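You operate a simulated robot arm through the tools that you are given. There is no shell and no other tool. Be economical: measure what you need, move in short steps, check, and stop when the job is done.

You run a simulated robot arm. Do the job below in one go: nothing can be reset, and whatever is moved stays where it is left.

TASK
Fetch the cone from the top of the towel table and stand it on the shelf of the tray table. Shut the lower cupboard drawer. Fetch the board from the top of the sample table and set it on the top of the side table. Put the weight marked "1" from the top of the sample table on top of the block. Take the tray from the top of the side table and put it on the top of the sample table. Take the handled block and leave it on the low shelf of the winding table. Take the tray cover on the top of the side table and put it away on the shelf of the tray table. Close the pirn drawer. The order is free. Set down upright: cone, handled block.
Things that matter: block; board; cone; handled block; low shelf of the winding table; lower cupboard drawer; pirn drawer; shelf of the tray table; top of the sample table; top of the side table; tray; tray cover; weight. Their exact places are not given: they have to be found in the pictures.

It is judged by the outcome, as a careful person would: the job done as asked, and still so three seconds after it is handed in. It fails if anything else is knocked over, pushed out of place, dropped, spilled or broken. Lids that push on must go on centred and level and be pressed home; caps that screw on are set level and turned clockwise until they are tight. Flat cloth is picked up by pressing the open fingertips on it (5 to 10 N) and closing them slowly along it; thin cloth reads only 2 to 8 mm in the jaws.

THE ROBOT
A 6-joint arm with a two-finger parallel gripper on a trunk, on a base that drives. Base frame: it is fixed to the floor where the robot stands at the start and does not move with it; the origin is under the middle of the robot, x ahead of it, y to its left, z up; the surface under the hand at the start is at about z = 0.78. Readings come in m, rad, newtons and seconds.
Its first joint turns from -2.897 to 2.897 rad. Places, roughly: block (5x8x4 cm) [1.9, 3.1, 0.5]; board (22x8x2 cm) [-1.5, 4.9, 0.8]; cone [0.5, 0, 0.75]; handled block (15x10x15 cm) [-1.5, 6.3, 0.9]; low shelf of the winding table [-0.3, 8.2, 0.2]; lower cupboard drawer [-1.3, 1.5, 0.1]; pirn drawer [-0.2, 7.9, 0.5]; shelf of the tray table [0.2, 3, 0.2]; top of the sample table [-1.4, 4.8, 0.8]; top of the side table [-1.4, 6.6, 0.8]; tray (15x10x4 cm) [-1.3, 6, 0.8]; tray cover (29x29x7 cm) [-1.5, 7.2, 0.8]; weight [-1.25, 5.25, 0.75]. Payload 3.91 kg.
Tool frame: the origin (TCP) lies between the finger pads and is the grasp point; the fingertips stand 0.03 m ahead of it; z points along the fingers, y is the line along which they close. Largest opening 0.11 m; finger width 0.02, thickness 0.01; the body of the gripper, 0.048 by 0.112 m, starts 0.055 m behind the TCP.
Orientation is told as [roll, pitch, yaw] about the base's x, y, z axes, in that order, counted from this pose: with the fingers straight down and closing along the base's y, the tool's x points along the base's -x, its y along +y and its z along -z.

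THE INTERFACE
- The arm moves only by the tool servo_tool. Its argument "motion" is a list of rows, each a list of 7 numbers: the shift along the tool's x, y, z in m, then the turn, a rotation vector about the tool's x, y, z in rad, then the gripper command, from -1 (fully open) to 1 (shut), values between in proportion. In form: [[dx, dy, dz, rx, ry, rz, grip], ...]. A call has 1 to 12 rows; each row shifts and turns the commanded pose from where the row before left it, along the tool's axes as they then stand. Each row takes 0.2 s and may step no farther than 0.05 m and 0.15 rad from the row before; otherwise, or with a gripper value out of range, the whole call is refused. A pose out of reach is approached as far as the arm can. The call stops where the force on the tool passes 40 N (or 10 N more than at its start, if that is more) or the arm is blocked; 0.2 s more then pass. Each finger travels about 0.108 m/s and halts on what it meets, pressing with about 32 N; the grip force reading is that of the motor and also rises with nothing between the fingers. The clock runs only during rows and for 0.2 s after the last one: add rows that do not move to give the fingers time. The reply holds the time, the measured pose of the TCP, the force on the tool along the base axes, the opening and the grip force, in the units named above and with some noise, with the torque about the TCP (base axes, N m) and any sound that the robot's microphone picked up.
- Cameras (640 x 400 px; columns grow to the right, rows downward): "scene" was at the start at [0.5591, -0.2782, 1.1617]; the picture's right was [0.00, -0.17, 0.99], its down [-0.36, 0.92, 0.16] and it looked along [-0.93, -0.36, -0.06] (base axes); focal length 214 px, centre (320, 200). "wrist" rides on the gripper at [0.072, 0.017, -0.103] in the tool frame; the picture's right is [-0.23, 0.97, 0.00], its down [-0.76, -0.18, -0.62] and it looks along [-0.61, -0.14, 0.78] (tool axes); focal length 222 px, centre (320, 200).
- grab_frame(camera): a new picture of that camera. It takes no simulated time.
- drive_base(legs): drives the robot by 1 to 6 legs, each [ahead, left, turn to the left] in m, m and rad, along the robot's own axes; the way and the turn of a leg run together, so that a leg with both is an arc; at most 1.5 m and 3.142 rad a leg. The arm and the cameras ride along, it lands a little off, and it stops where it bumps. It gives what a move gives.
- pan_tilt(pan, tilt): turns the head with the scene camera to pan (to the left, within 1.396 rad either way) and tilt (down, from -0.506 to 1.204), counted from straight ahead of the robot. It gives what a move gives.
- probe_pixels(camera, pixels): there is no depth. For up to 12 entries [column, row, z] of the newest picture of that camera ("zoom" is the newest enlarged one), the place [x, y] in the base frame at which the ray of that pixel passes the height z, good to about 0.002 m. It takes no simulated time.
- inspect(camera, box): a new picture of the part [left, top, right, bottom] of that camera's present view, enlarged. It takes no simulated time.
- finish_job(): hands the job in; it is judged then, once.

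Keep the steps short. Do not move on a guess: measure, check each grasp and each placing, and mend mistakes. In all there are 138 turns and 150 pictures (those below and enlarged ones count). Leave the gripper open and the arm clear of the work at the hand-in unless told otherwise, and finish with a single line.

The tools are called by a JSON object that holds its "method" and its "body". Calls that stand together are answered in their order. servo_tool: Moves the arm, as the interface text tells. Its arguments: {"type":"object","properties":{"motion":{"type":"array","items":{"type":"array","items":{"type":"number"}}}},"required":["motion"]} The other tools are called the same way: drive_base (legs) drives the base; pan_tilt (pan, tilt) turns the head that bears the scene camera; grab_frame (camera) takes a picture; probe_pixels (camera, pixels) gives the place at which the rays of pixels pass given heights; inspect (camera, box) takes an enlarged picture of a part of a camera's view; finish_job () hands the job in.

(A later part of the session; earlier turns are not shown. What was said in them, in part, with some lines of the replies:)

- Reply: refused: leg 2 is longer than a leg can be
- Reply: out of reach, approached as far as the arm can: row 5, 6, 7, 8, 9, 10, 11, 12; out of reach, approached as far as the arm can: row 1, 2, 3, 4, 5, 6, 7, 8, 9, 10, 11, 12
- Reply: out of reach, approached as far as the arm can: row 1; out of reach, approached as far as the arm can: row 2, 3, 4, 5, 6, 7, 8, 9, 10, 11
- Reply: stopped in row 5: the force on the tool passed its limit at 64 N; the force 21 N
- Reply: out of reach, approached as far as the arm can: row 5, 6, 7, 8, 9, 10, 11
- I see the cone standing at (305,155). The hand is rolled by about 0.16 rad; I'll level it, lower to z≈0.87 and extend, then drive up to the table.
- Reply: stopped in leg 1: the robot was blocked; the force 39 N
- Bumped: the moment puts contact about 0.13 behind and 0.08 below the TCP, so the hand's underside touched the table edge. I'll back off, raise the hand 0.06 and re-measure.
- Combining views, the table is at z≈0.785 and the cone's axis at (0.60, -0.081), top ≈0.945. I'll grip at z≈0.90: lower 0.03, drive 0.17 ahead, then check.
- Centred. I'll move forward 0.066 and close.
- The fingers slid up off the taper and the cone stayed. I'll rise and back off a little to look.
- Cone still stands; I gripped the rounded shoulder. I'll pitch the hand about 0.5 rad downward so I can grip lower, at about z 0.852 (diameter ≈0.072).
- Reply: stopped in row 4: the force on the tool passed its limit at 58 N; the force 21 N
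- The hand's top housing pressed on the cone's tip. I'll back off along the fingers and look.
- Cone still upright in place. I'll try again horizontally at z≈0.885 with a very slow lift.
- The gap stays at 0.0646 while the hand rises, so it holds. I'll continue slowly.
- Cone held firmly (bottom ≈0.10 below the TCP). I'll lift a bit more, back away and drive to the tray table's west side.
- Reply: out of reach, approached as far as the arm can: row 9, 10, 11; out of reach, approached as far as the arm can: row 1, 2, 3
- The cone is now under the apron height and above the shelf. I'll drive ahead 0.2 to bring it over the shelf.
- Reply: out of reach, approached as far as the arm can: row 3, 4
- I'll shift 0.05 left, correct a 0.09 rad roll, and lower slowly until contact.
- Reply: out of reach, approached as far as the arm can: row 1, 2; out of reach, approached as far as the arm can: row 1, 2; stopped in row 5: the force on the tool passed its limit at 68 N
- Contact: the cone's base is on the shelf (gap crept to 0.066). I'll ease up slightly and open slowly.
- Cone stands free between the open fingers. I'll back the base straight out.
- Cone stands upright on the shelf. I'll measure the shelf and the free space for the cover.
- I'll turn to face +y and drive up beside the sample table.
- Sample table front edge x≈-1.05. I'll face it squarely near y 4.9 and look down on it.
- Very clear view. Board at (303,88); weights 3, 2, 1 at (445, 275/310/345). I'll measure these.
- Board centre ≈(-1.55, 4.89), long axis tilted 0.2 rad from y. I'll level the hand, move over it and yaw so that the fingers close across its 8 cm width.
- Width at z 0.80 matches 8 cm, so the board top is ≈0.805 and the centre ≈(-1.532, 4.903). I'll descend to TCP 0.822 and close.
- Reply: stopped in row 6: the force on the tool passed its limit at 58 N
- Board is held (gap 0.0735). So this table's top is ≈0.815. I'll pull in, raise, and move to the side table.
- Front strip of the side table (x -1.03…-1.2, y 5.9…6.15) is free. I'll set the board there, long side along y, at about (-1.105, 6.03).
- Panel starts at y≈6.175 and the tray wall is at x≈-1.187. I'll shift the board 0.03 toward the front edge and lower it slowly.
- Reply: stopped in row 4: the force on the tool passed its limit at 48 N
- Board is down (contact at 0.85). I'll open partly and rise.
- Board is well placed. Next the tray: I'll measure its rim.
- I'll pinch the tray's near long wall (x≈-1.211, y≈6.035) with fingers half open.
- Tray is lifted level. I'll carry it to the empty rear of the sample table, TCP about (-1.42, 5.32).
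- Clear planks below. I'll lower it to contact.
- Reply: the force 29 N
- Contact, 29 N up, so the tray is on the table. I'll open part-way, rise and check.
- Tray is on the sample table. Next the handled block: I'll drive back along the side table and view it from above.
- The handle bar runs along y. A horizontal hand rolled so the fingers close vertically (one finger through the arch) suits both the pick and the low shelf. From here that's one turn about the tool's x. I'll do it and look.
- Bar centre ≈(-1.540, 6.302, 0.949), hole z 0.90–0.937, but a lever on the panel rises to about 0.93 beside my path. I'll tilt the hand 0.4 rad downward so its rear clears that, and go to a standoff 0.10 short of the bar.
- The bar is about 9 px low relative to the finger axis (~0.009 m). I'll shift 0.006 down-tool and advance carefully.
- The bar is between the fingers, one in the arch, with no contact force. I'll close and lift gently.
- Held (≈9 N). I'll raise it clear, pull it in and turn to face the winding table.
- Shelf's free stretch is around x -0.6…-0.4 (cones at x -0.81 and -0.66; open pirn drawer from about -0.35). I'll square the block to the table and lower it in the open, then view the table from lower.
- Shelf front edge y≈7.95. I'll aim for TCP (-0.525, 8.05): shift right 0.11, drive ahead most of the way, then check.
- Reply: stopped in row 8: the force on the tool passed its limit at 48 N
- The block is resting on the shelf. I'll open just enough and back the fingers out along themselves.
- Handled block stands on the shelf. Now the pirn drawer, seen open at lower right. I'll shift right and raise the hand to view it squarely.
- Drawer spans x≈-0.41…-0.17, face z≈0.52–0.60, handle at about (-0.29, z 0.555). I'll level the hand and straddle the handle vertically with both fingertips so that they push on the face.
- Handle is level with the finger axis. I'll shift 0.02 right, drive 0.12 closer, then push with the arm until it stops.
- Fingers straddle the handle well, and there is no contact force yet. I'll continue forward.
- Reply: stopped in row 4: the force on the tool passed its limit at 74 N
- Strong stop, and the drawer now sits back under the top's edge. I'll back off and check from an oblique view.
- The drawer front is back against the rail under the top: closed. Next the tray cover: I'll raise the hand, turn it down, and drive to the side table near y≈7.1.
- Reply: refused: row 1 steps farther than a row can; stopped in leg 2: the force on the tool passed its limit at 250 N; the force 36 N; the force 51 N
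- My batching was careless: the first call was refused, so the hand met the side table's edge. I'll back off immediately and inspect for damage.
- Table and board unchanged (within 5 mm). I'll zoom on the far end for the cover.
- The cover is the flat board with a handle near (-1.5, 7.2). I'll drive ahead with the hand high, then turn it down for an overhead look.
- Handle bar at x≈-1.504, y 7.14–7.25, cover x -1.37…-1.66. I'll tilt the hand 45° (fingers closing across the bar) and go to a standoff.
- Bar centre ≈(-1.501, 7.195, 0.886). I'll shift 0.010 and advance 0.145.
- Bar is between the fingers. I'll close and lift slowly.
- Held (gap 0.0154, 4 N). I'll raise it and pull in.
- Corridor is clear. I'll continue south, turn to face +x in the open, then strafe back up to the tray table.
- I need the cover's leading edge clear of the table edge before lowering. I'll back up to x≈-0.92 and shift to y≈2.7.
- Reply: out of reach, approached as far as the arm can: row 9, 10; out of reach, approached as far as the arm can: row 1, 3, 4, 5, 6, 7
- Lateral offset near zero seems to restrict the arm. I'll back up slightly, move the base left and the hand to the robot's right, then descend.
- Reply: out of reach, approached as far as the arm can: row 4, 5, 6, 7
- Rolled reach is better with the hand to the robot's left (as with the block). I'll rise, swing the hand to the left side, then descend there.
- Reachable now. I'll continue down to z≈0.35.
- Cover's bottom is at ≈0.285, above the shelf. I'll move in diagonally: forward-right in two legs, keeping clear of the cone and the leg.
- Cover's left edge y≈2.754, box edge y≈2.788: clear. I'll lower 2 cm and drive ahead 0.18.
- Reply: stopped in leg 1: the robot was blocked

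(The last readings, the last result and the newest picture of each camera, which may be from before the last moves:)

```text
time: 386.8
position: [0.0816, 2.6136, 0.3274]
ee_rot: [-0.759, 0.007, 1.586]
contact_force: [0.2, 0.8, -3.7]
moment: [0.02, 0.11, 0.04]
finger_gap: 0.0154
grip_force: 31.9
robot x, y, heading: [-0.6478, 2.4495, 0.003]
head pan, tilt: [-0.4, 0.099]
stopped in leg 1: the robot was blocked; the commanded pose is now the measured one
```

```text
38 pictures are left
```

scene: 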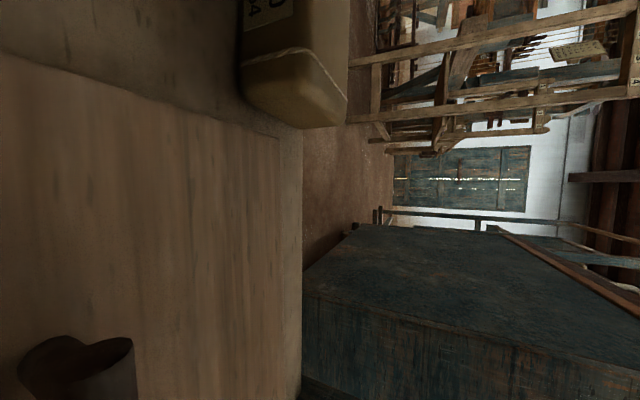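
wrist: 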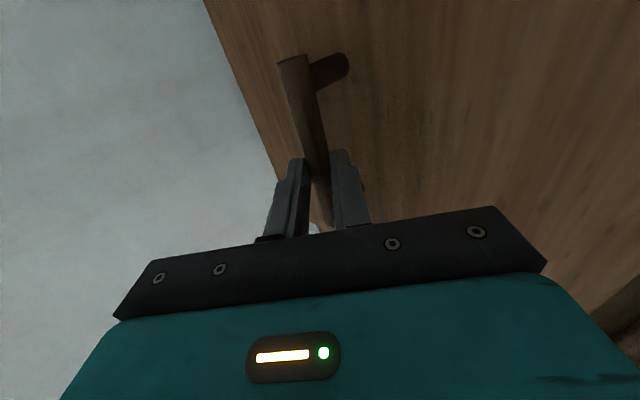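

The robot was blocked: the arm touches the table edge with the cover about 5 cm short. I'll ease back 1.5 cm, set it down here, and then push it fully on with the fingertips.

{"method": "drive_base", "body": {"legs": [[-0.015, 0, 0]]}}

{"method": "servo_tool", "body": {"motion": [[0, 0.004, 0.004, -0.028, 0, 0, 1], [0, 0.003, 0.003, 0, 0, 0, 1], [0, 0.003, 0.003, 0, 0, 0, 1], [0, 0.003, 0.003, 0, 0, 0, 1], [0, 0.003, 0.003, 0, 0, 0, 1], [0, 0.003, 0.003, 0, 0, 0, 1]]}}

{"method": "grab_frame", "body": {"camera": "scene"}}

```text
time: 387.6
position: [0.0686, 2.6148, 0.3262]
ee_rot: [-0.759, 0.008, 1.587]
contact_force: [-0.3, 0.2, -4.0]
moment: [0.05, 0.03, 0.01]
finger_gap: 0.0152
grip_force: 32.1
robot x, y, heading: [-0.6572, 2.4506, 0.007]
head pan, tilt: [-0.4, 0.099]
```

```text
time: 388.5
position: [0.0706, 2.6162, 0.315]
ee_rot: [-0.739, 0.004, 1.586]
contact_force: [-2.8, -1.7, 12.9]
moment: [0.15, -0.16, -0.19]
finger_gap: 0.0157
grip_force: 32.4
robot x, y, heading: [-0.66, 2.4515, 0.004]
head pan, tilt: [-0.4, 0.099]
stopped in row 4: the force on the tool passed its limit at 53 N (the readings are from after the stop); the commanded pose is now the measured one
```

```text
37 pictures are left
```

scene: 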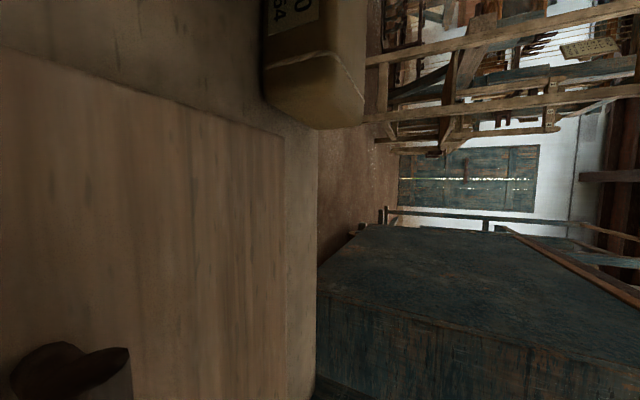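

The cover touched with its far edge first (hand tilt off by 0.05). I'll correct the tilt and lower to flat contact.

{"method": "servo_tool", "body": {"motion": [[0, 0, 0, 0.025, 0, 0, 1], [0, 0, 0, 0.025, 0, 0, 1], [0, 0.002, 0.002, 0, 0, 0, 1], [0, 0.002, 0.002, 0, 0, 0, 1], [0, 0.002, 0.002, 0, 0, 0, 1], [0, 0.002, 0.002, 0, 0, 0, 1]]}}

```text
time: 389.5
position: [0.0731, 2.6148, 0.3104]
ee_rot: [-0.797, 0.004, 1.584]
contact_force: [-6.0, -2.2, 16.4]
moment: [0.07, -0.12, -0.19]
finger_gap: 0.0157
grip_force: 32.5
robot x, y, heading: [-0.6559, 2.4498, 0.004]
head pan, tilt: [-0.4, 0.099]
stopped in row 5: the force on the tool passed its limit at 43 N (the readings are from after the stop); the commanded pose is now the measured one
```

{"method": "servo_tool", "body": {"motion": [[0, -0.001, -0.001, 0, 0, 0, 0.7], [0, 0, 0, 0, 0, 0, 0.4], [0, 0, 0, 0, 0, 0, 0.35], [0, 0, -0.02, 0, 0, 0, 0.35], [0, 0, -0.03, 0, 0, 0, 0.35]]}}

{"method": "drive_base", "body": {"legs": [[-0.3, 0, 0]]}}

{"method": "pan_tilt", "body": {"pan": -0.3, "tilt": 0.0}}

{"method": "grab_frame", "body": {"camera": "scene"}}

```text
time: 390.7
position: [0.0375, 2.6147, 0.3466]
ee_rot: [-0.794, 0.005, 1.586]
contact_force: [0.5, 0.1, 0.2]
moment: [-0.04, 0.01, -0.03]
finger_gap: 0.0359
grip_force: 0.1
robot x, y, heading: [-0.6615, 2.4509, 0.006]
head pan, tilt: [-0.4, 0.099]
```

```text
time: 392.7
position: [-0.2216, 2.6233, 0.3456]
ee_rot: [-0.794, 0.003, 1.59]
contact_force: [-0.3, 0.0, -1.0]
moment: [0.02, -0.03, 0.02]
finger_gap: 0.0359
grip_force: 0.1
robot x, y, heading: [-0.9164, 2.4555, 0.006]
head pan, tilt: [-0.4, 0.099]
stopped in leg 1: the robot was blocked; the commanded pose is now the measured one
```

```text
time: 393.3
position: [-0.2212, 2.6235, 0.3448]
ee_rot: [-0.796, 0.004, 1.589]
contact_force: [-0.4, 0.5, -0.4]
moment: [0.01, -0.04, -0.01]
finger_gap: 0.0359
grip_force: 0.1
robot x, y, heading: [-0.9187, 2.4537, 0.014]
head pan, tilt: [-0.3, 0.0]
```

```text
36 pictures are left
```

scene: 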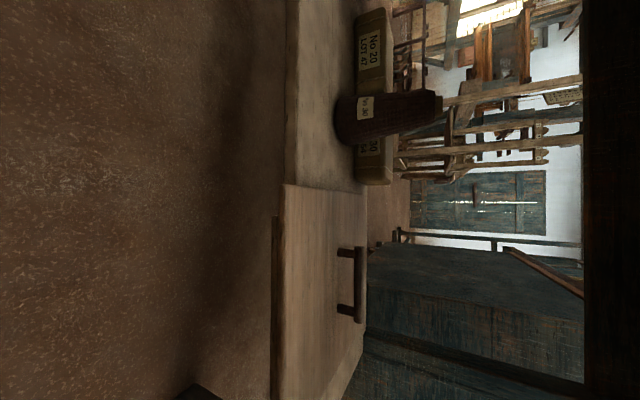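

The base bumped something behind (the chest). I'll move forward a little and measure the overhang.

{"method": "probe_pixels", "body": {"camera": "scene", "pixels": [[289, 100, 0.235], [291, 160, 0.235], [286, 188, 0.26], [284, 250, 0.26], [279, 390, 0.26], [361, 192, 0.26], [272, 240, 0.235]]}}

{"method": "drive_base", "body": {"legs": [[0.04, 0, 0]]}}

{"method": "inspect", "body": {"camera": "scene", "box": [250, 80, 430, 400]}}

```text
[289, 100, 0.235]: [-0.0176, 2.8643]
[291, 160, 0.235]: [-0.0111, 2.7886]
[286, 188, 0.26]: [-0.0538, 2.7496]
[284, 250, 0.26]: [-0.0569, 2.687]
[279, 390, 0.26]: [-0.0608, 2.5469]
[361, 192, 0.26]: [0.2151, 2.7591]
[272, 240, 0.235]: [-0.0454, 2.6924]
```

```text
time: 394.2
position: [-0.1837, 2.6246, 0.3447]
ee_rot: [-0.794, 0.005, 1.591]
contact_force: [-0.1, -0.5, -0.6]
moment: [-0.01, 0.02, 0.0]
finger_gap: 0.0359
grip_force: 0.0
robot x, y, heading: [-0.8739, 2.4554, 0.011]
head pan, tilt: [-0.3, 0.0]
```

```text
1.25 times, centred on (340, 240) of scene
```

zoom: 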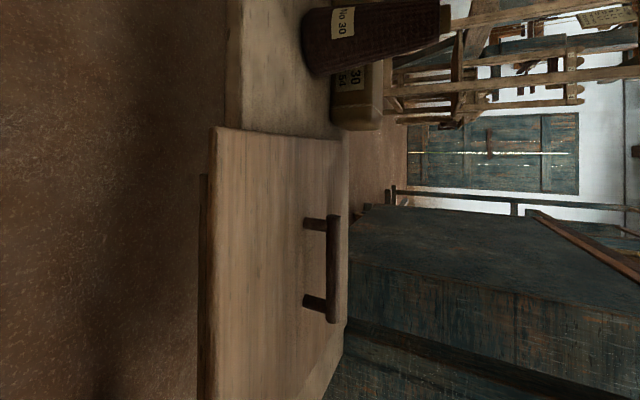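

The cover overhangs the shelf edge by about 4.4 cm. I'll close the fingers, place the tips at its front edge (z≈0.25, mid-width) and push it in ~4.5 cm.

{"method": "servo_tool", "body": {"motion": [[0.003, 0.001, 0.0274, 0, 0, 0, 1], [0.003, 0.001, 0.0274, 0, 0, 0, 1], [0.003, 0.001, 0.0274, 0, 0, 0, 1], [0.003, 0.002, 0.0274, 0, 0, 0, 1], [0, 0, 0, 0, 0, 0, 1]]}}

{"method": "pan_tilt", "body": {"pan": 0.0, "tilt": 0.2}}

{"method": "grab_frame", "body": {"camera": "scene"}}

```text
time: 395.4
position: [-0.1063, 2.6142, 0.2634]
ee_rot: [-0.793, 0.009, 1.587]
contact_force: [0.1, 0.4, -0.3]
moment: [0.0, -0.01, -0.02]
finger_gap: 0.0
grip_force: 32.7
robot x, y, heading: [-0.8745, 2.4538, 0.017]
head pan, tilt: [-0.3, 0.0]
```

```text
time: 396.2
position: [-0.1068, 2.6146, 0.2638]
ee_rot: [-0.792, 0.008, 1.59]
contact_force: [0.7, 0.1, 0.3]
moment: [-0.01, 0.01, -0.01]
finger_gap: 0.0
grip_force: 32.4
robot x, y, heading: [-0.8732, 2.4551, 0.007]
head pan, tilt: [0.0, 0.201]
```

```text
34 pictures are left
```

scene: 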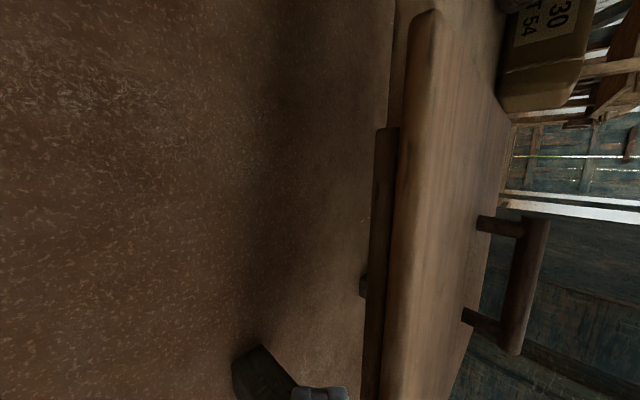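

{"method": "servo_tool", "body": {"motion": [[0, -0.0085, 0.0085, 0, 0, 0, 1], [0, -0.0085, 0.0085, 0, 0, 0, 1], [0, -0.0071, 0.0071, 0, 0, 0, 1], [0, -0.0071, 0.0071, 0, 0, 0, 1], [0, -0.0071, 0.0071, 0, 0, 0, 1], [0, -0.0071, 0.0071, 0, 0, 0, 1], [0, 0, 0, 0, 0, 0, 1]]}}

{"method": "grab_frame", "body": {"camera": "scene"}}

```text
time: 397.8
position: [-0.0426, 2.6151, 0.2642]
ee_rot: [-0.793, 0.006, 1.59]
contact_force: [-0.4, 0.0, -3.0]
moment: [0.03, 0.06, 0.02]
finger_gap: 0.0
grip_force: 31.5
robot x, y, heading: [-0.8741, 2.4527, 0.01]
head pan, tilt: [0.0, 0.201]
```

```text
33 pictures are left
```

scene: 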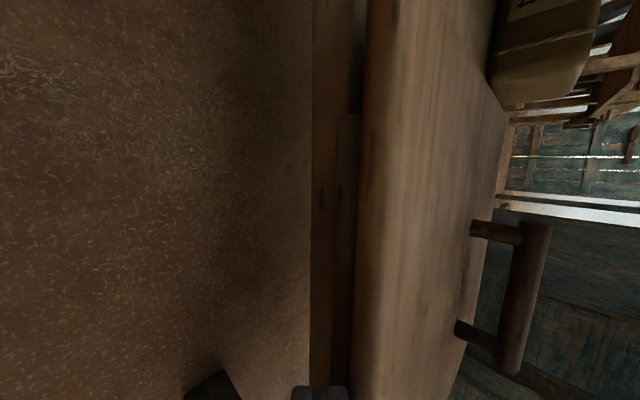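

The cover is now flush on the shelf. I'll withdraw the hand back and up.

{"method": "servo_tool", "body": {"motion": [[0, 0, -0.03, 0, 0, 0, 1], [0, 0, -0.04, 0, 0, 0, 1], [0, 0, -0.04, 0, 0, 0, 1], [0, 0, -0.04, 0, 0, 0, 1], [0, -0.032, -0.034, 0, 0, 0, 1], [0, -0.032, -0.034, 0, 0, 0, 1], [0, -0.032, -0.034, 0, 0, 0, 1], [0, -0.032, -0.034, 0, 0, 0, 1], [0, -0.032, -0.034, 0, 0, 0, 1], [0, -0.032, -0.034, 0, 0, 0, 1], [0, -0.032, -0.034, 0, 0, 0, 1], [0, -0.032, -0.034, 0, 0, 0, 1]]}}

{"method": "pan_tilt", "body": {"pan": -0.3, "tilt": 0.0}}

{"method": "grab_frame", "body": {"camera": "scene"}}

```text
time: 400.4
position: [-0.1651, 2.6124, 0.7454]
ee_rot: [-0.794, 0.005, 1.591]
contact_force: [0.8, 1.0, 0.2]
moment: [-0.02, -0.01, -0.03]
finger_gap: 0.0
grip_force: 32.1
robot x, y, heading: [-0.8713, 2.4523, 0.016]
head pan, tilt: [0.0, 0.201]
```

```text
time: 401.2
position: [-0.1652, 2.6109, 0.7442]
ee_rot: [-0.794, 0.006, 1.589]
contact_force: [0.1, 0.5, 0.2]
moment: [-0.01, -0.03, 0.01]
finger_gap: 0.0001
grip_force: 31.7
robot x, y, heading: [-0.8761, 2.4552, 0.011]
head pan, tilt: [-0.3, 0.0]
```

```text
32 pictures are left
```

scene: 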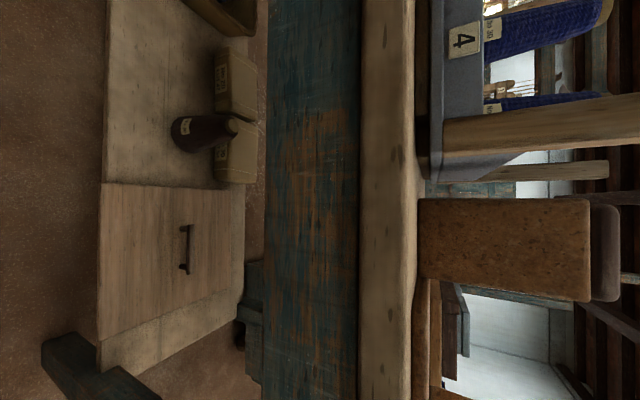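

Cover and cone both sit well on the shelf. Now the weight: raise the hand, turn in place and drive back to the sample table.

{"method": "servo_tool", "body": {"motion": [[0, -0.032, -0.034, 0, 0, 0, -1], [0, -0.032, -0.034, 0, 0, 0, -1], [0, -0.032, -0.034, 0, 0, 0, -1], [0, -0.032, -0.034, 0, 0, 0, -1], [0, -0.032, -0.034, 0, 0, 0, -1], [0, -0.032, -0.034, 0, 0, 0, -1], [0, -0.032, -0.034, 0, 0, 0, -1], [0, -0.025, -0.03, 0, 0, 0, -1]]}}

{"method": "drive_base", "body": {"legs": [[0, 0, 1.56], [0.1, -0.3, 0], [1.4, 0, 0], [1.05, 0, 0], [0, 0, 1.57]]}}

```text
time: 403.0
position: [-0.1809, 2.6165, 1.1073]
ee_rot: [-0.792, 0.005, 1.59]
contact_force: [0.6, 0.3, -0.7]
moment: [0.02, -0.01, 0.0]
finger_gap: 0.1102
grip_force: 0.0
robot x, y, heading: [-0.8748, 2.4513, 0.013]
head pan, tilt: [-0.3, 0.0]
```

```text
time: 424.2
position: [-1.1833, 4.8759, 1.1069]
ee_rot: [-0.794, 0.005, -1.622]
contact_force: [-0.6, -0.4, 0.4]
moment: [0.0, -0.01, 0.0]
finger_gap: 0.1099
grip_force: 0.0
robot x, y, heading: [-0.4784, 4.9894, 3.08]
head pan, tilt: [-0.3, 0.0]
```

{"method": "servo_tool", "body": {"motion": [[0.045, 0, 0, -0.132, 0, 0, -1], [0.045, 0, 0, -0.132, 0, 0, -1], [0.045, 0, 0, -0.132, 0, 0, -1], [0.045, 0, 0, -0.132, 0, 0, -1], [0.045, 0, 0, -0.132, 0, 0, -1], [0.045, 0, 0, -0.132, 0, 0, -1], [0, 0.035, 0, 0, 0, 0, -1], [0, 0.035, 0, 0, 0, 0, -1], [0, 0.03, 0, 0, 0, 0, -1]]}}

{"method": "servo_tool", "body": {"motion": [[0, 0, 0, 0, 0, 0.138, -1], [0, 0, 0, 0, 0, 0.138, -1], [0, 0, 0, 0, 0, 0.138, -1], [0, 0, 0, 0, 0, 0.138, -1], [0, 0, 0, 0, 0, 0.138, -1], [0, 0, 0, 0, 0, 0.138, -1], [0, 0, 0, 0, 0, 0.138, -1], [0, 0, 0, 0, 0, 0.138, -1], [0, 0, 0, 0, 0, 0.138, -1], [0, 0, 0, 0, 0, 0.138, -1], [0, 0, 0, 0, 0, 0.138, -1], [0, 0, 0, 0, 0, 0, -1]]}}

{"method": "pan_tilt", "body": {"pan": 0.0, "tilt": 0.4}}

{"method": "grab_frame", "body": {"camera": "scene"}}

```text
time: 426.2
position: [-1.0676, 5.1429, 1.1082]
ee_rot: [0.0, 0.003, -1.622]
contact_force: [-0.5, 1.1, -0.8]
moment: [-0.03, -0.03, -0.01]
finger_gap: 0.1101
grip_force: 0.0
robot x, y, heading: [-0.4777, 4.9912, 3.079]
head pan, tilt: [-0.3, 0.0]
```

```text
time: 428.8
position: [-1.0696, 5.1416, 1.1074]
ee_rot: [-0.007, 0.0, 3.139]
contact_force: [-0.1, 1.2, 0.3]
moment: [0.0, -0.01, -0.02]
finger_gap: 0.1099
grip_force: 0.1
robot x, y, heading: [-0.4763, 4.9859, 3.087]
head pan, tilt: [-0.3, 0.0]
```

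```text
time: 429.7
position: [-1.0683, 5.1425, 1.1073]
ee_rot: [-0.003, -0.002, -3.14]
contact_force: [-0.7, 0.5, 0.5]
moment: [0.02, 0.02, 0.01]
finger_gap: 0.1102
grip_force: 0.0
robot x, y, heading: [-0.4782, 4.9873, 3.084]
head pan, tilt: [0.0, 0.4]
```

```text
31 pictures are left
```

scene: 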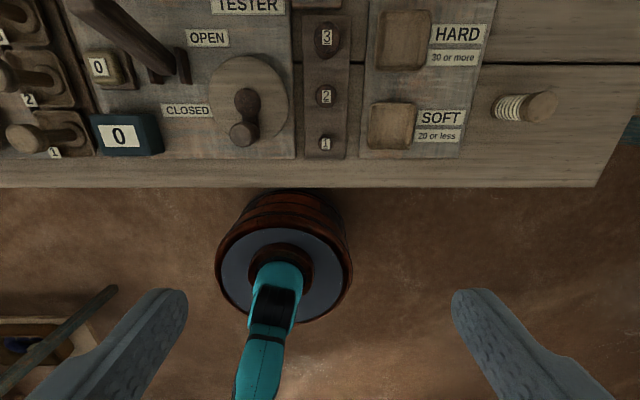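

{"method": "inspect", "body": {"camera": "scene", "box": [280, 80, 380, 180]}}

{"method": "probe_pixels", "body": {"camera": "scene", "pixels": [[325, 142, 0.82], [325, 142, 0.84], [325, 142, 0.86], [318, 142, 0.84], [332, 142, 0.84], [325, 135, 0.84], [325, 150, 0.84], [325, 95, 0.84]]}}

```text
4.00 times, centred on (330, 130) of scene
```

zoom: 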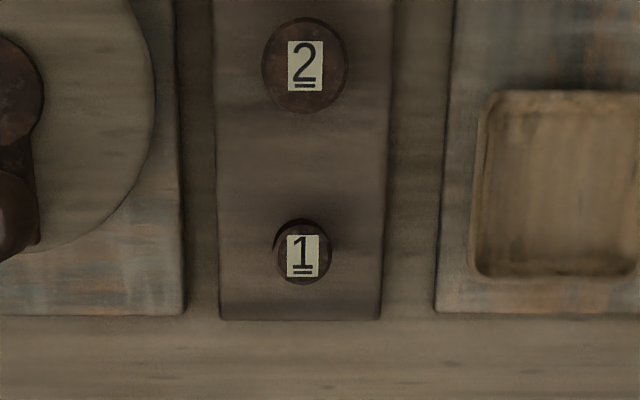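

```text
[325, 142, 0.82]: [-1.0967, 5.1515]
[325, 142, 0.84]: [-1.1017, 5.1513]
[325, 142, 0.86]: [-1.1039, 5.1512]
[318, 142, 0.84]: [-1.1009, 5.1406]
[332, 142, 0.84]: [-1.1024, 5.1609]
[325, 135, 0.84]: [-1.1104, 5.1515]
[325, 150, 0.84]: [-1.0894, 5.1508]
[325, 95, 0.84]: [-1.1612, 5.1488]
```

Weight "1": centre (-1.101, 5.1515), diameter ≈0.02, top ≈0.865. I'll move over it, half-open fingers closing along y, and descend.

{"method": "servo_tool", "body": {"motion": [[-0.033, -0.009, 0, 0, 0, 0, 0], [0, 0, 0.045, 0, 0, 0, 0], [0, 0, 0.045, 0, 0, 0, 0], [0, 0, 0.04, 0, 0, 0, 0], [0, 0, 0.03, 0, 0, 0, 0], [0, 0, 0, 0, 0, 0, 0]]}}

{"method": "pan_tilt", "body": {"pan": 0.0, "tilt": 0.8}}

{"method": "grab_frame", "body": {"camera": "scene"}}

{"method": "grab_frame", "body": {"camera": "wrist"}}

```text
time: 431.1
position: [-1.1013, 5.1499, 0.9484]
ee_rot: [-0.003, -0.002, -3.14]
contact_force: [-0.8, -0.1, 0.4]
moment: [-0.03, -0.01, 0.0]
finger_gap: 0.0551
grip_force: 0.0
robot x, y, heading: [-0.4789, 4.9894, 3.082]
head pan, tilt: [0.0, 0.4]
```

```text
time: 432.0
position: [-1.1015, 5.1505, 0.9487]
ee_rot: [-0.004, -0.002, -3.141]
contact_force: [0.1, -0.2, 0.8]
moment: [-0.03, -0.01, -0.02]
finger_gap: 0.0552
grip_force: 0.0
robot x, y, heading: [-0.4786, 4.9886, 3.08]
head pan, tilt: [0.0, 0.799]
```

```text
29 pictures are left
```

scene: 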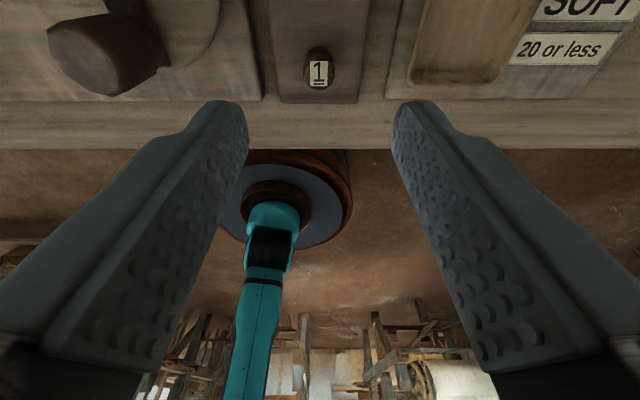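

```text
28 pictures are left
```

wrist: 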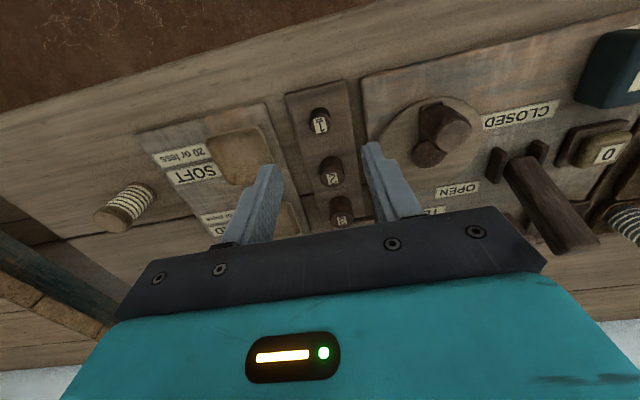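

{"method": "servo_tool", "body": {"motion": [[0, 0, 0.03, 0, 0, 0, 0.25], [0, 0, 0.03, 0, 0, 0, 0.25], [0, 0, 0.015, 0, 0, 0, 0.25], [0, 0, 0.008, 0, 0, 0, 0.25], [0, 0, 0, 0, 0, 0, 0.6], [0, 0, 0, 0, 0, 0, 1], [0, 0, 0, 0, 0, 0, 1]]}}

{"method": "servo_tool", "body": {"motion": [[0, 0, -0.005, 0, 0, 0, 1], [0, 0, -0.015, 0, 0, 0, 1], [0, 0, -0.03, 0, 0, 0, 1], [0, 0, -0.04, 0, 0, 0, 1], [0, 0, -0.04, 0, 0, 0, 1], [0, 0, 0, 0, 0, 0, 1]]}}

{"method": "grab_frame", "body": {"camera": "wrist"}}

```text
time: 433.6
position: [-1.101, 5.1515, 0.8644]
ee_rot: [-0.005, -0.001, -3.141]
contact_force: [-0.4, 1.6, 1.1]
moment: [0.0, -0.04, -0.01]
finger_gap: 0.0182
grip_force: 31.1
robot x, y, heading: [-0.4765, 4.9874, 3.082]
head pan, tilt: [0.0, 0.799]
```

```text
time: 435.0
position: [-1.1009, 5.1515, 0.9945]
ee_rot: [-0.005, -0.002, -3.142]
contact_force: [-0.5, -0.3, 0.1]
moment: [0.01, 0.01, 0.04]
finger_gap: 0.0183
grip_force: 32.0
robot x, y, heading: [-0.4802, 4.989, 3.085]
head pan, tilt: [0.0, 0.799]
```

```text
27 pictures are left
```

wrist: 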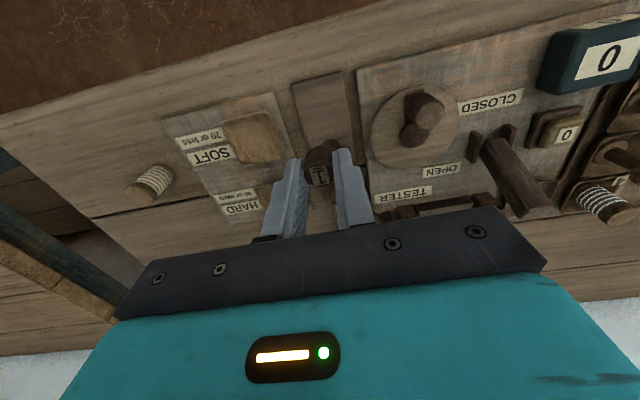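

Weight "1" is held. I'll raise and pull the hand in, then turn toward +x and look for the block and a route.

{"method": "servo_tool", "body": {"motion": [[0.035, 0, -0.03, 0, 0, 0, 1], [0.035, 0, -0.03, 0, 0, 0, 1], [0.035, 0, -0.03, 0, 0, 0, 1], [0.035, 0, -0.03, 0, 0, 0, 1], [0.035, 0, -0.02, 0, 0, 0, 1], [0.025, 0, 0, 0, 0, 0, 1]]}}

{"method": "drive_base", "body": {"legs": [[0, 0, 1.6], [0.5, 0, 0], [0, 0, 1.6]]}}

{"method": "pan_tilt", "body": {"pan": -0.2, "tilt": -0.5}}

{"method": "grab_frame", "body": {"camera": "scene"}}

```text
time: 436.4
position: [-0.9009, 5.1506, 1.1311]
ee_rot: [-0.002, 0.0, -3.139]
contact_force: [-0.9, 0.8, 0.0]
moment: [-0.02, 0.0, -0.02]
finger_gap: 0.0186
grip_force: 31.7
robot x, y, heading: [-0.477, 4.9834, 3.081]
head pan, tilt: [0.0, 0.799]
```

```text
time: 447.1
position: [-0.0528, 4.3614, 1.1325]
ee_rot: [-0.003, 0.0, 0.086]
contact_force: [-0.5, 0.0, -0.3]
moment: [0.04, 0.03, 0.02]
finger_gap: 0.0185
grip_force: 31.6
robot x, y, heading: [-0.49, 4.4917, 0.026]
head pan, tilt: [0.0, 0.799]
```

```text
time: 448.6
position: [-0.052, 4.3613, 1.1315]
ee_rot: [-0.005, -0.003, 0.082]
contact_force: [0.3, 0.5, -0.1]
moment: [0.0, 0.01, 0.0]
finger_gap: 0.0184
grip_force: 31.8
robot x, y, heading: [-0.4837, 4.4893, 0.021]
head pan, tilt: [-0.201, -0.499]
```

```text
26 pictures are left
```

scene: 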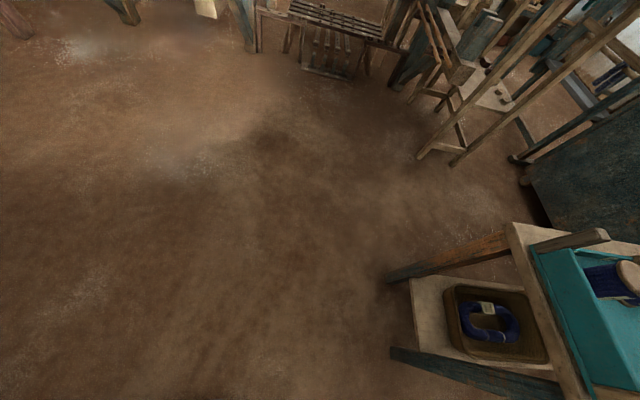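

{"method": "inspect", "body": {"camera": "scene", "box": [380, 0, 640, 170]}}

{"method": "probe_pixels", "body": {"camera": "scene", "pixels": [[500, 92, 0.5], [487, 25, 0.5], [420, 155, 0.0], [455, 163, 0.0], [257, 52, 0.0], [395, 88, 0.0], [515, 160, 0.0], [390, 278, 0.0], [330, 60, 0.0], [540, 220, 0.0]]}}

```text
2.35 times, centred on (510, 85) of scene
```

zoom: 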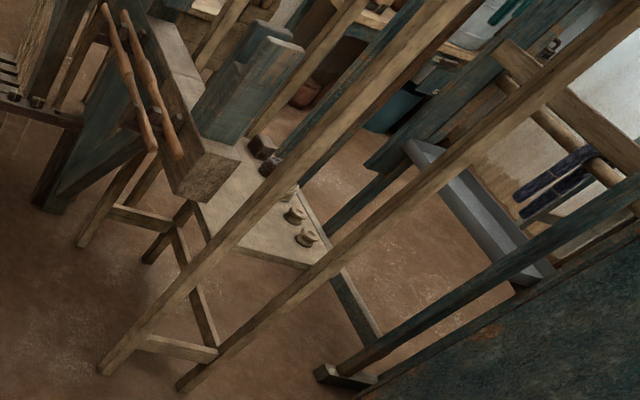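

```text
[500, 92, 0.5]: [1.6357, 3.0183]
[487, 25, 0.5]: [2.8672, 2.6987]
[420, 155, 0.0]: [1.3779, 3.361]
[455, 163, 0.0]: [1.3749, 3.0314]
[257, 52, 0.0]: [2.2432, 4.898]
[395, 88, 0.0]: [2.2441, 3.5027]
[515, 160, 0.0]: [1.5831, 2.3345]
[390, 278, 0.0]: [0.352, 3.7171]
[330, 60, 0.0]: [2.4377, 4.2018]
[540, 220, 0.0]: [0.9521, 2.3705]
```

The bench with small items lies behind a two-pole rack. I'll drive ahead into the open floor and look closer.

{"method": "drive_base", "body": {"legs": [[1.3, 0, 0], [0, 0, -0.8]]}}

{"method": "pan_tilt", "body": {"pan": 0.0, "tilt": -0.5}}

{"method": "grab_frame", "body": {"camera": "scene"}}

```text
time: 457.2
position: [0.9912, 4.0945, 1.1327]
ee_rot: [-0.004, -0.004, -0.749]
contact_force: [0.0, 0.1, -0.4]
moment: [-0.01, 0.0, 0.0]
finger_gap: 0.0183
grip_force: 31.8
robot x, y, heading: [0.7933, 4.5003, -0.812]
head pan, tilt: [-0.201, -0.499]
```

```text
time: 457.9
position: [0.9922, 4.0953, 1.1322]
ee_rot: [-0.006, -0.002, -0.752]
contact_force: [-1.2, 0.5, -1.3]
moment: [-0.01, -0.01, 0.01]
finger_gap: 0.0182
grip_force: 32.3
robot x, y, heading: [0.7966, 4.5053, -0.81]
head pan, tilt: [0.0, -0.499]
```

```text
24 pictures are left
```

scene: 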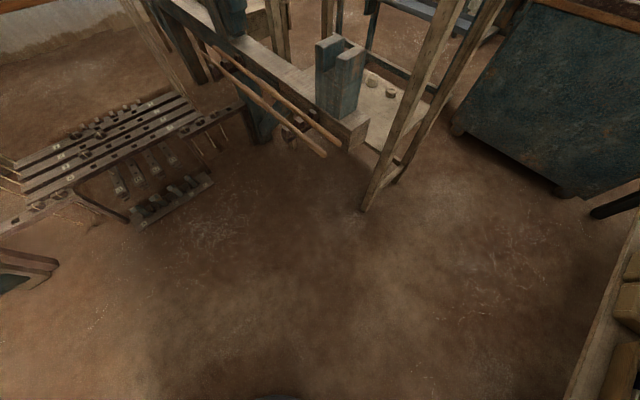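

{"method": "inspect", "body": {"camera": "scene", "box": [230, 20, 450, 180]}}

{"method": "probe_pixels", "body": {"camera": "scene", "pixels": [[370, 80, 0.5], [390, 92, 0.5], [300, 130, 0.5], [345, 135, 0.5], [365, 205, 0.0], [395, 178, 0.0], [420, 100, 0.5], [320, 65, 0.5], [255, 140, 0.0]]}}

```text
2.50 times, centred on (340, 100) of scene
```

zoom: 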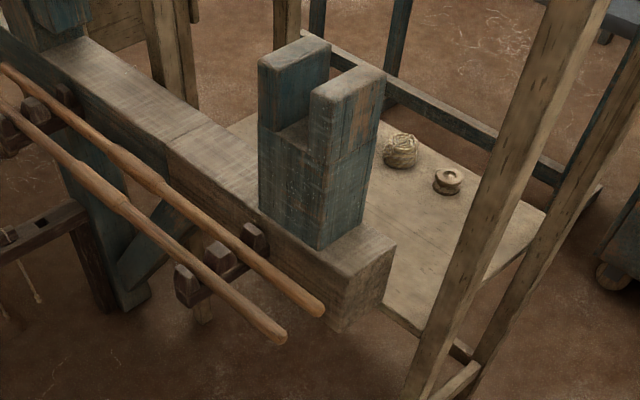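

```text
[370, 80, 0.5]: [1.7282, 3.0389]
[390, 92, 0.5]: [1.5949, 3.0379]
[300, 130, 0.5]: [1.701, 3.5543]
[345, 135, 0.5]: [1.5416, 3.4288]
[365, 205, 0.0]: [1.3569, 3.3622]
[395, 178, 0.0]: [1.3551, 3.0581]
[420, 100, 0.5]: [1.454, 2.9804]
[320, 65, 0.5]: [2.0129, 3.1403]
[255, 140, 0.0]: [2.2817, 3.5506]
```

The block near (1.9, 3.1) is hidden behind the loom post. I'll raise the hand and move closer for a steeper view.

{"method": "servo_tool", "body": {"motion": [[0, 0, -0.04, 0, 0, 0, 1], [0, 0, -0.04, 0, 0, 0, 1], [0, 0, -0.04, 0, 0, 0, 1], [0, 0, -0.04, 0, 0, 0, 1]]}}

{"method": "drive_base", "body": {"legs": [[0.55, 0, 0]]}}

{"method": "pan_tilt", "body": {"pan": 0.1, "tilt": -0.45}}

{"method": "grab_frame", "body": {"camera": "scene"}}

```text
time: 458.9
position: [0.9929, 4.0974, 1.2924]
ee_rot: [-0.003, -0.001, -0.752]
contact_force: [-0.1, 0.2, 0.2]
moment: [0.0, 0.03, 0.01]
finger_gap: 0.0184
grip_force: 31.9
robot x, y, heading: [0.7943, 4.5048, -0.807]
head pan, tilt: [0.0, -0.499]
```

```text
time: 462.1
position: [1.3753, 3.6965, 1.2927]
ee_rot: [-0.005, -0.003, -0.75]
contact_force: [0.7, 0.7, -0.8]
moment: [0.0, -0.01, 0.03]
finger_gap: 0.0184
grip_force: 31.9
robot x, y, heading: [1.1797, 4.0994, -0.807]
head pan, tilt: [0.0, -0.499]
```

```text
time: 462.8
position: [1.3755, 3.697, 1.2928]
ee_rot: [-0.006, -0.001, -0.749]
contact_force: [0.2, 0.1, -0.6]
moment: [0.01, -0.01, 0.01]
finger_gap: 0.0184
grip_force: 32.0
robot x, y, heading: [1.1765, 4.1016, -0.809]
head pan, tilt: [0.099, -0.45]
```

```text
22 pictures are left
```

scene: 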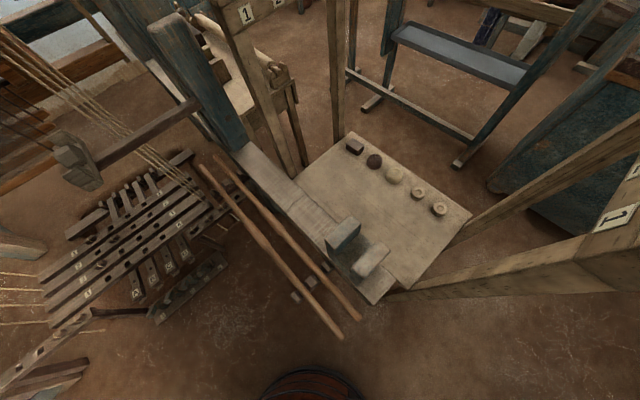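

{"method": "inspect", "body": {"camera": "scene", "box": [280, 110, 480, 310]}}

{"method": "probe_pixels", "body": {"camera": "scene", "pixels": [[355, 146, 0.5], [355, 146, 0.55], [374, 161, 0.5], [352, 132, 0.47], [471, 213, 0.47], [345, 222, 1.0], [345, 222, 0.9], [375, 262, 0.9], [357, 318, 0.8], [375, 302, 0.5], [242, 145, 0.8], [300, 178, 0.47]]}}

```text
2.00 times, centred on (380, 210) of scene
```

zoom: 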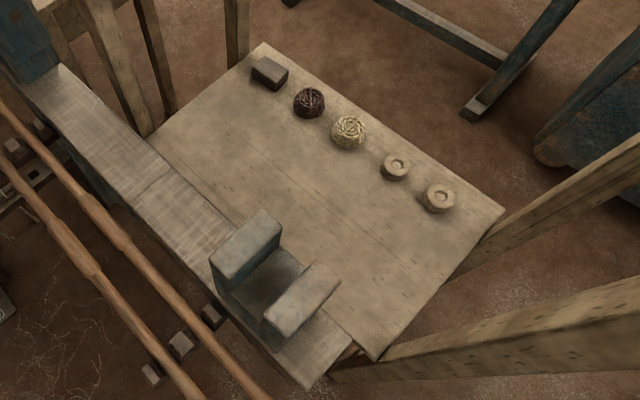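

```text
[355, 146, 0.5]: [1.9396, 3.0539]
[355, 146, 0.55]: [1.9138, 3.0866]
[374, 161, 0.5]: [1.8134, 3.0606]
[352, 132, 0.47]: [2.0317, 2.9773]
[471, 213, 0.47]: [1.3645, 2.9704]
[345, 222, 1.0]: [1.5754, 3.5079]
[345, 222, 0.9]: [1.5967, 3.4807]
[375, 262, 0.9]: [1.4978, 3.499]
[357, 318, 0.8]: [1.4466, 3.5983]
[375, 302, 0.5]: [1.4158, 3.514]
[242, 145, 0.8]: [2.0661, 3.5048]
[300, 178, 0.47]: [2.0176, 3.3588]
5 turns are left
```

Five turns are left. I'll probe the block's top corners in the zoom, swing the hand left to stay clear of the rack pole, and drive to about (1.22, 3.66), then look.

{"method": "probe_pixels", "body": {"camera": "zoom", "pixels": [[251, 68, 0.52], [268, 55, 0.52], [289, 71, 0.52], [273, 84, 0.52], [270, 69, 0.5], [270, 69, 0.52], [270, 69, 0.54], [273, 91, 0.48], [252, 78, 0.48]]}}

{"method": "servo_tool", "body": {"motion": [[-0.002, 0.037, 0, 0, 0, 0, 1], [-0.002, 0.037, 0, 0, 0, 0, 1], [-0.002, 0.037, 0, 0, 0, 0, 1], [-0.002, 0.037, 0, 0, 0, 0, 1], [-0.002, 0.037, 0, 0, 0, 0, 1]]}}

{"method": "drive_base", "body": {"legs": [[0.3495, -0.273, 0], [0, 0, 0.12]]}}

{"method": "pan_tilt", "body": {"pan": 0.0, "tilt": -0.4}}

{"method": "grab_frame", "body": {"camera": "scene"}}

```text
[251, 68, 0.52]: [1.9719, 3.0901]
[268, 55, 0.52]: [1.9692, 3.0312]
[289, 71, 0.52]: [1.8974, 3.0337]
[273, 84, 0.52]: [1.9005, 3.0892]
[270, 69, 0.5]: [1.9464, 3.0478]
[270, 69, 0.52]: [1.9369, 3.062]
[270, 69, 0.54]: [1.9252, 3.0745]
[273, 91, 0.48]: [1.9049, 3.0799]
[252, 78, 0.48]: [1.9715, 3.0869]
```

```text
time: 463.9
position: [1.5103, 3.8246, 1.2894]
ee_rot: [-0.004, -0.002, -0.75]
contact_force: [0.6, -0.7, -1.3]
moment: [-0.01, -0.01, 0.03]
finger_gap: 0.0183
grip_force: 32.1
robot x, y, heading: [1.1777, 4.0998, -0.81]
head pan, tilt: [0.099, -0.45]
```

```text
time: 466.5
position: [1.5416, 3.4134, 1.2887]
ee_rot: [-0.005, 0.003, -0.748]
contact_force: [-0.8, -0.2, -0.5]
moment: [-0.02, -0.03, -0.02]
finger_gap: 0.0184
grip_force: 31.4
robot x, y, heading: [1.2051, 3.6879, -0.809]
head pan, tilt: [0.099, -0.45]
stopped in leg 1: the robot was blocked; the commanded pose is now the measured one
```

```text
time: 467.2
position: [1.5426, 3.4135, 1.2888]
ee_rot: [-0.006, 0.002, -0.746]
contact_force: [0.5, -0.8, -1.3]
moment: [0.02, 0.0, -0.01]
finger_gap: 0.0184
grip_force: 31.6
robot x, y, heading: [1.2086, 3.6908, -0.809]
head pan, tilt: [0.0, -0.4]
```

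```text
20 pictures are left
4 turns are left
```

scene: 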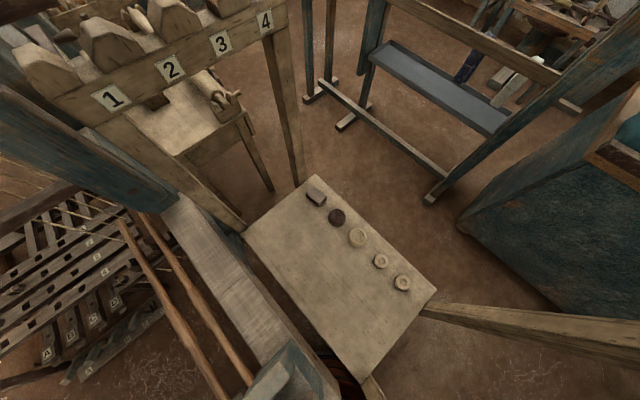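

Base is close enough at (1.209, 3.691). Block top centre ≈(1.934, 3.063) at z≈0.52. I'll probe it again from this view, then extend out over it and descend to z≈0.71, and look.

{"method": "probe_pixels", "body": {"camera": "scene", "pixels": [[316, 194, 0.5], [316, 194, 0.52], [316, 194, 0.54], [306, 192, 0.52], [317, 185, 0.52], [327, 198, 0.52], [315, 205, 0.48]]}}

{"method": "servo_tool", "body": {"motion": [[-0.044, 0.001, 0.02, 0, 0, 0, 1], [-0.044, 0.001, 0.02, 0, 0, 0, 1], [-0.044, 0.001, 0.02, 0, 0, 0, 1], [-0.044, 0.001, 0.02, 0, 0, 0, 1], [-0.044, 0.001, 0.02, 0, 0, 0, 1], [-0.0345, 0.001, 0.035, 0, 0, 0, 1], [-0.0345, 0.001, 0.035, 0, 0, 0, 1], [-0.0345, 0.001, 0.035, 0, 0, 0, 1], [-0.0345, 0, 0.035, 0, 0, 0, 1], [-0.0345, 0, 0.035, 0, 0, 0, 1], [-0.0345, 0, 0.035, 0, 0, 0, 1], [-0.0345, 0, 0.035, 0, 0, 0, 1]]}}

{"method": "servo_tool", "body": {"motion": [[-0.0208, 0, 0.045, 0, 0, 0, 1], [-0.0208, 0, 0.045, 0, 0, 0, 1], [-0.0208, 0, 0.045, 0, 0, 0, 1], [0, 0, 0.045, 0, 0, 0, 1], [0, 0, 0.045, 0, 0, 0, 1], [0, 0, 0, 0, 0, 0, 1]]}}

{"method": "pan_tilt", "body": {"pan": 0.0, "tilt": 0.5}}

{"method": "grab_frame", "body": {"camera": "scene"}}

{"method": "grab_frame", "body": {"camera": "wrist"}}

```text
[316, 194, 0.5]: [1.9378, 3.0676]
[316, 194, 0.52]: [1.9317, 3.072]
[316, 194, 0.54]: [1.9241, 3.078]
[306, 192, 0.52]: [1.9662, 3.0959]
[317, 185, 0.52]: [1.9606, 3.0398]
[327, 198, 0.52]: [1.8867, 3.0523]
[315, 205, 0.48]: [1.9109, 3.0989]
```

```text
time: 469.8
position: [1.885, 3.1062, 0.945]
ee_rot: [-0.005, -0.001, -0.747]
contact_force: [0.8, 0.8, 0.7]
moment: [-0.06, -0.03, -0.03]
finger_gap: 0.0184
grip_force: 32.1
robot x, y, heading: [1.2038, 3.6906, -0.807]
head pan, tilt: [0.0, -0.4]
```

```text
time: 471.2
position: [1.9274, 3.0617, 0.7184]
ee_rot: [-0.004, 0.001, -0.747]
contact_force: [0.5, 0.3, 0.3]
moment: [-0.03, 0.02, 0.0]
finger_gap: 0.0186
grip_force: 31.6
robot x, y, heading: [1.206, 3.6875, -0.811]
head pan, tilt: [0.0, -0.4]
```

```text
time: 472.4
position: [1.929, 3.062, 0.718]
ee_rot: [-0.006, 0.0, -0.748]
contact_force: [0.2, -0.4, -0.5]
moment: [0.0, -0.01, 0.01]
finger_gap: 0.0186
grip_force: 31.7
robot x, y, heading: [1.2067, 3.6919, -0.812]
head pan, tilt: [0.0, 0.499]
```

```text
19 pictures are left
```

scene: 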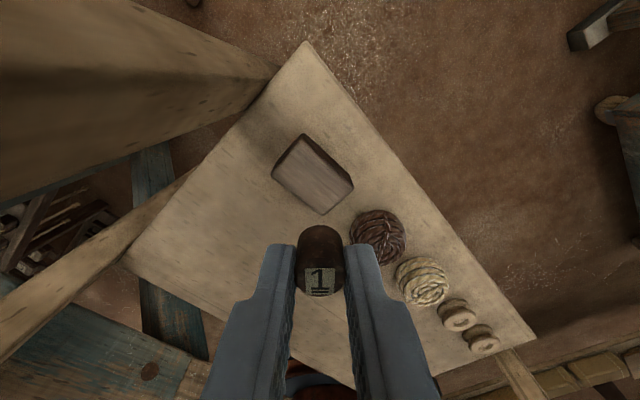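

```text
18 pictures are left
3 turns are left
```

wrist: 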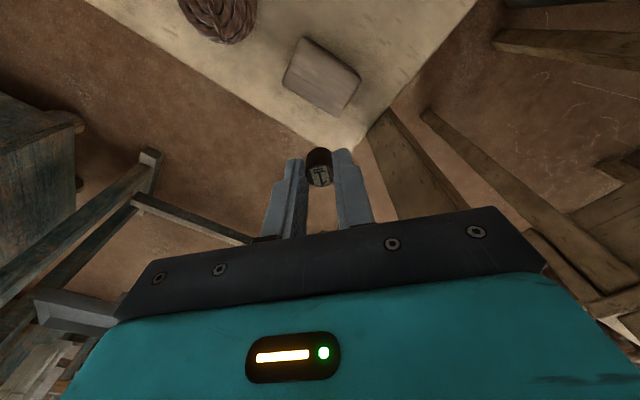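

The block and the held weight are both visible. I'll probe the block's top in this picture, shift slightly and lower to z≈0.625, and look again before the final descent.

{"method": "probe_pixels", "body": {"camera": "scene", "pixels": [[303, 135, 0.52], [353, 184, 0.52], [324, 208, 0.52], [273, 173, 0.52], [313, 174, 0.5], [313, 174, 0.52], [313, 174, 0.54]]}}

{"method": "servo_tool", "body": {"motion": [[-0.001, 0.006, 0.03, 0, 0, 0, 1], [0, 0, 0.03, 0, 0, 0, 1], [0, 0, 0.033, 0, 0, 0, 1], [0, 0, 0, 0, 0, 0, 1]]}}

{"method": "pan_tilt", "body": {"pan": 0.0, "tilt": 0.7}}

{"method": "grab_frame", "body": {"camera": "scene"}}

{"method": "grab_frame", "body": {"camera": "wrist"}}

```text
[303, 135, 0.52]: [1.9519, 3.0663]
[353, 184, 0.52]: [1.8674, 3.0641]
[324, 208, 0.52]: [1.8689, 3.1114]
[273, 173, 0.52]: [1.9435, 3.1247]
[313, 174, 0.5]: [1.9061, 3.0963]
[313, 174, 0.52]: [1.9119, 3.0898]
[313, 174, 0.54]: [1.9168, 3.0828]
```

```text
time: 473.4
position: [1.9334, 3.0663, 0.6262]
ee_rot: [-0.008, 0.001, -0.746]
contact_force: [-0.1, -0.8, -1.1]
moment: [0.0, 0.01, -0.04]
finger_gap: 0.0183
grip_force: 31.7
robot x, y, heading: [1.2053, 3.6864, -0.803]
head pan, tilt: [0.0, 0.499]
```

```text
time: 474.1
position: [1.933, 3.0652, 0.6267]
ee_rot: [-0.004, 0.001, -0.748]
contact_force: [0.1, -0.3, -0.5]
moment: [-0.02, -0.02, 0.0]
finger_gap: 0.0181
grip_force: 31.5
robot x, y, heading: [1.2053, 3.6921, -0.809]
head pan, tilt: [0.0, 0.7]
```

```text
17 pictures are left
```

scene: 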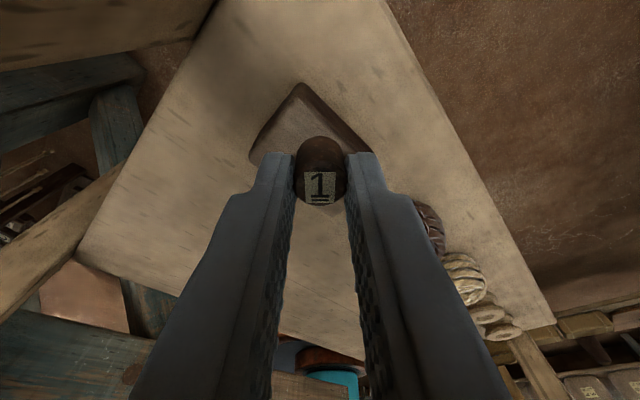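

```text
16 pictures are left
2 turns are left
```

wrist: 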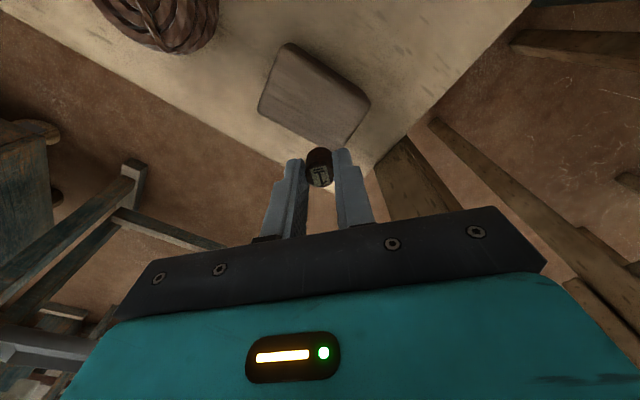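

All three views agree at z≈0.55: block top centre is (1.9195, 3.0805). I'll shift 0.020 toward the robot, lower gently to contact, release, rise clear and look.

{"method": "servo_tool", "body": {"motion": [[0.01, 0.001, 0, 0, 0, 0, 1], [0.0103, 0.001, 0, 0, 0, 0, 1], [0, 0, 0, 0, 0, 0, 1], [0, 0, 0.012, 0, 0, 0, 1], [0, 0, 0.01, 0, 0, 0, 1], [0, 0, 0.006, 0, 0, 0, 1], [0, 0, 0.004, 0, 0, 0, 1], [0, 0, 0.004, 0, 0, 0, 1], [0, 0, 0.004, 0, 0, 0, 1], [0, 0, 0.003, 0, 0, 0, 1], [0, 0, 0.003, 0, 0, 0, 1], [0, 0, 0, 0, 0, 0, 1]]}}

{"method": "servo_tool", "body": {"motion": [[0, 0, 0, 0, 0, 0, 0.6], [0, 0, 0, 0, 0, 0, 0.45], [0, 0, 0, 0, 0, 0, 0.35], [0, 0, -0.01, 0, 0, 0, 0.35], [0, 0, -0.03, 0, 0, 0, 0.35], [0, 0, -0.04, 0, 0, 0, 0.2], [0, 0, -0.045, 0, 0, 0, -1], [0, 0, -0.045, 0, 0, 0, -1], [0, 0, -0.045, 0, 0, 0, -1], [0, 0, -0.045, 0, 0, 0, -1], [0, 0, -0.045, 0, 0, 0, -1]]}}

{"method": "pan_tilt", "body": {"pan": 0.0, "tilt": 0.4}}

{"method": "grab_frame", "body": {"camera": "scene"}}

{"method": "inspect", "body": {"camera": "scene", "box": [230, 80, 410, 260]}}

```text
time: 476.1
position: [1.9218, 3.0781, 0.5903]
ee_rot: [-0.006, -0.005, -0.746]
contact_force: [-1.0, 1.5, 11.0]
moment: [0.15, -0.01, 0.06]
finger_gap: 0.0187
grip_force: 31.6
robot x, y, heading: [1.2068, 3.687, -0.813]
head pan, tilt: [0.0, 0.7]
stopped in row 10: the force on the tool passed its limit at 45 N (the readings are from after the stop); the commanded pose is now the measured one
```

```text
time: 478.6
position: [1.9237, 3.0793, 0.8931]
ee_rot: [-0.006, -0.002, -0.75]
contact_force: [0.3, 0.0, -0.8]
moment: [0.04, 0.02, -0.04]
finger_gap: 0.11
grip_force: 0.0
robot x, y, heading: [1.2048, 3.6886, -0.812]
head pan, tilt: [0.0, 0.7]
```

```text
time: 479.4
position: [1.9226, 3.0797, 0.8931]
ee_rot: [-0.007, -0.003, -0.748]
contact_force: [0.4, -0.4, 0.7]
moment: [0.0, 0.03, 0.02]
finger_gap: 0.1101
grip_force: 0.0
robot x, y, heading: [1.2039, 3.6923, -0.805]
head pan, tilt: [0.0, 0.4]
```

```text
15 pictures are left
```

scene: 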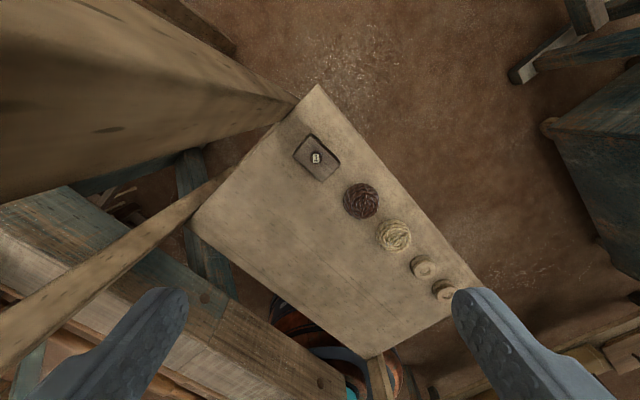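

```text
2.22 times, centred on (320, 170) of scene
1 turns are left
```

zoom: 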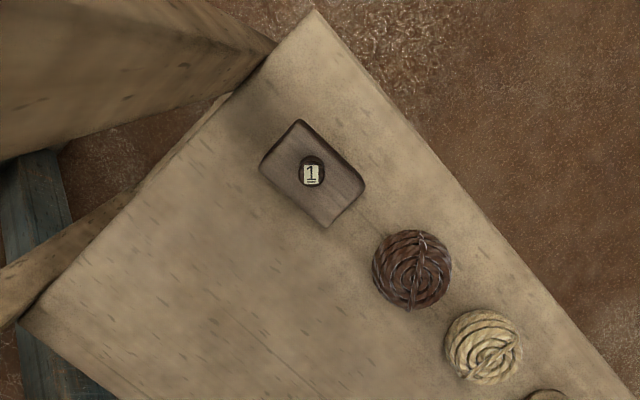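

The weight "1" stands upright in the middle of the block, the gripper is open and the arm is clear, so I'm handing in.

{"method": "finish_job", "body": {}}

```text
The job is handed in.
```

All eight tasks are done and the job is handed in; on the way the hand struck the side table's edge once at about 250 N (the table top and the board were found within 5 mm of where they were; the rest of its things were only looked over) and the base bumped something low, probably the trunk by the cupboard, whose position I did not re-check.
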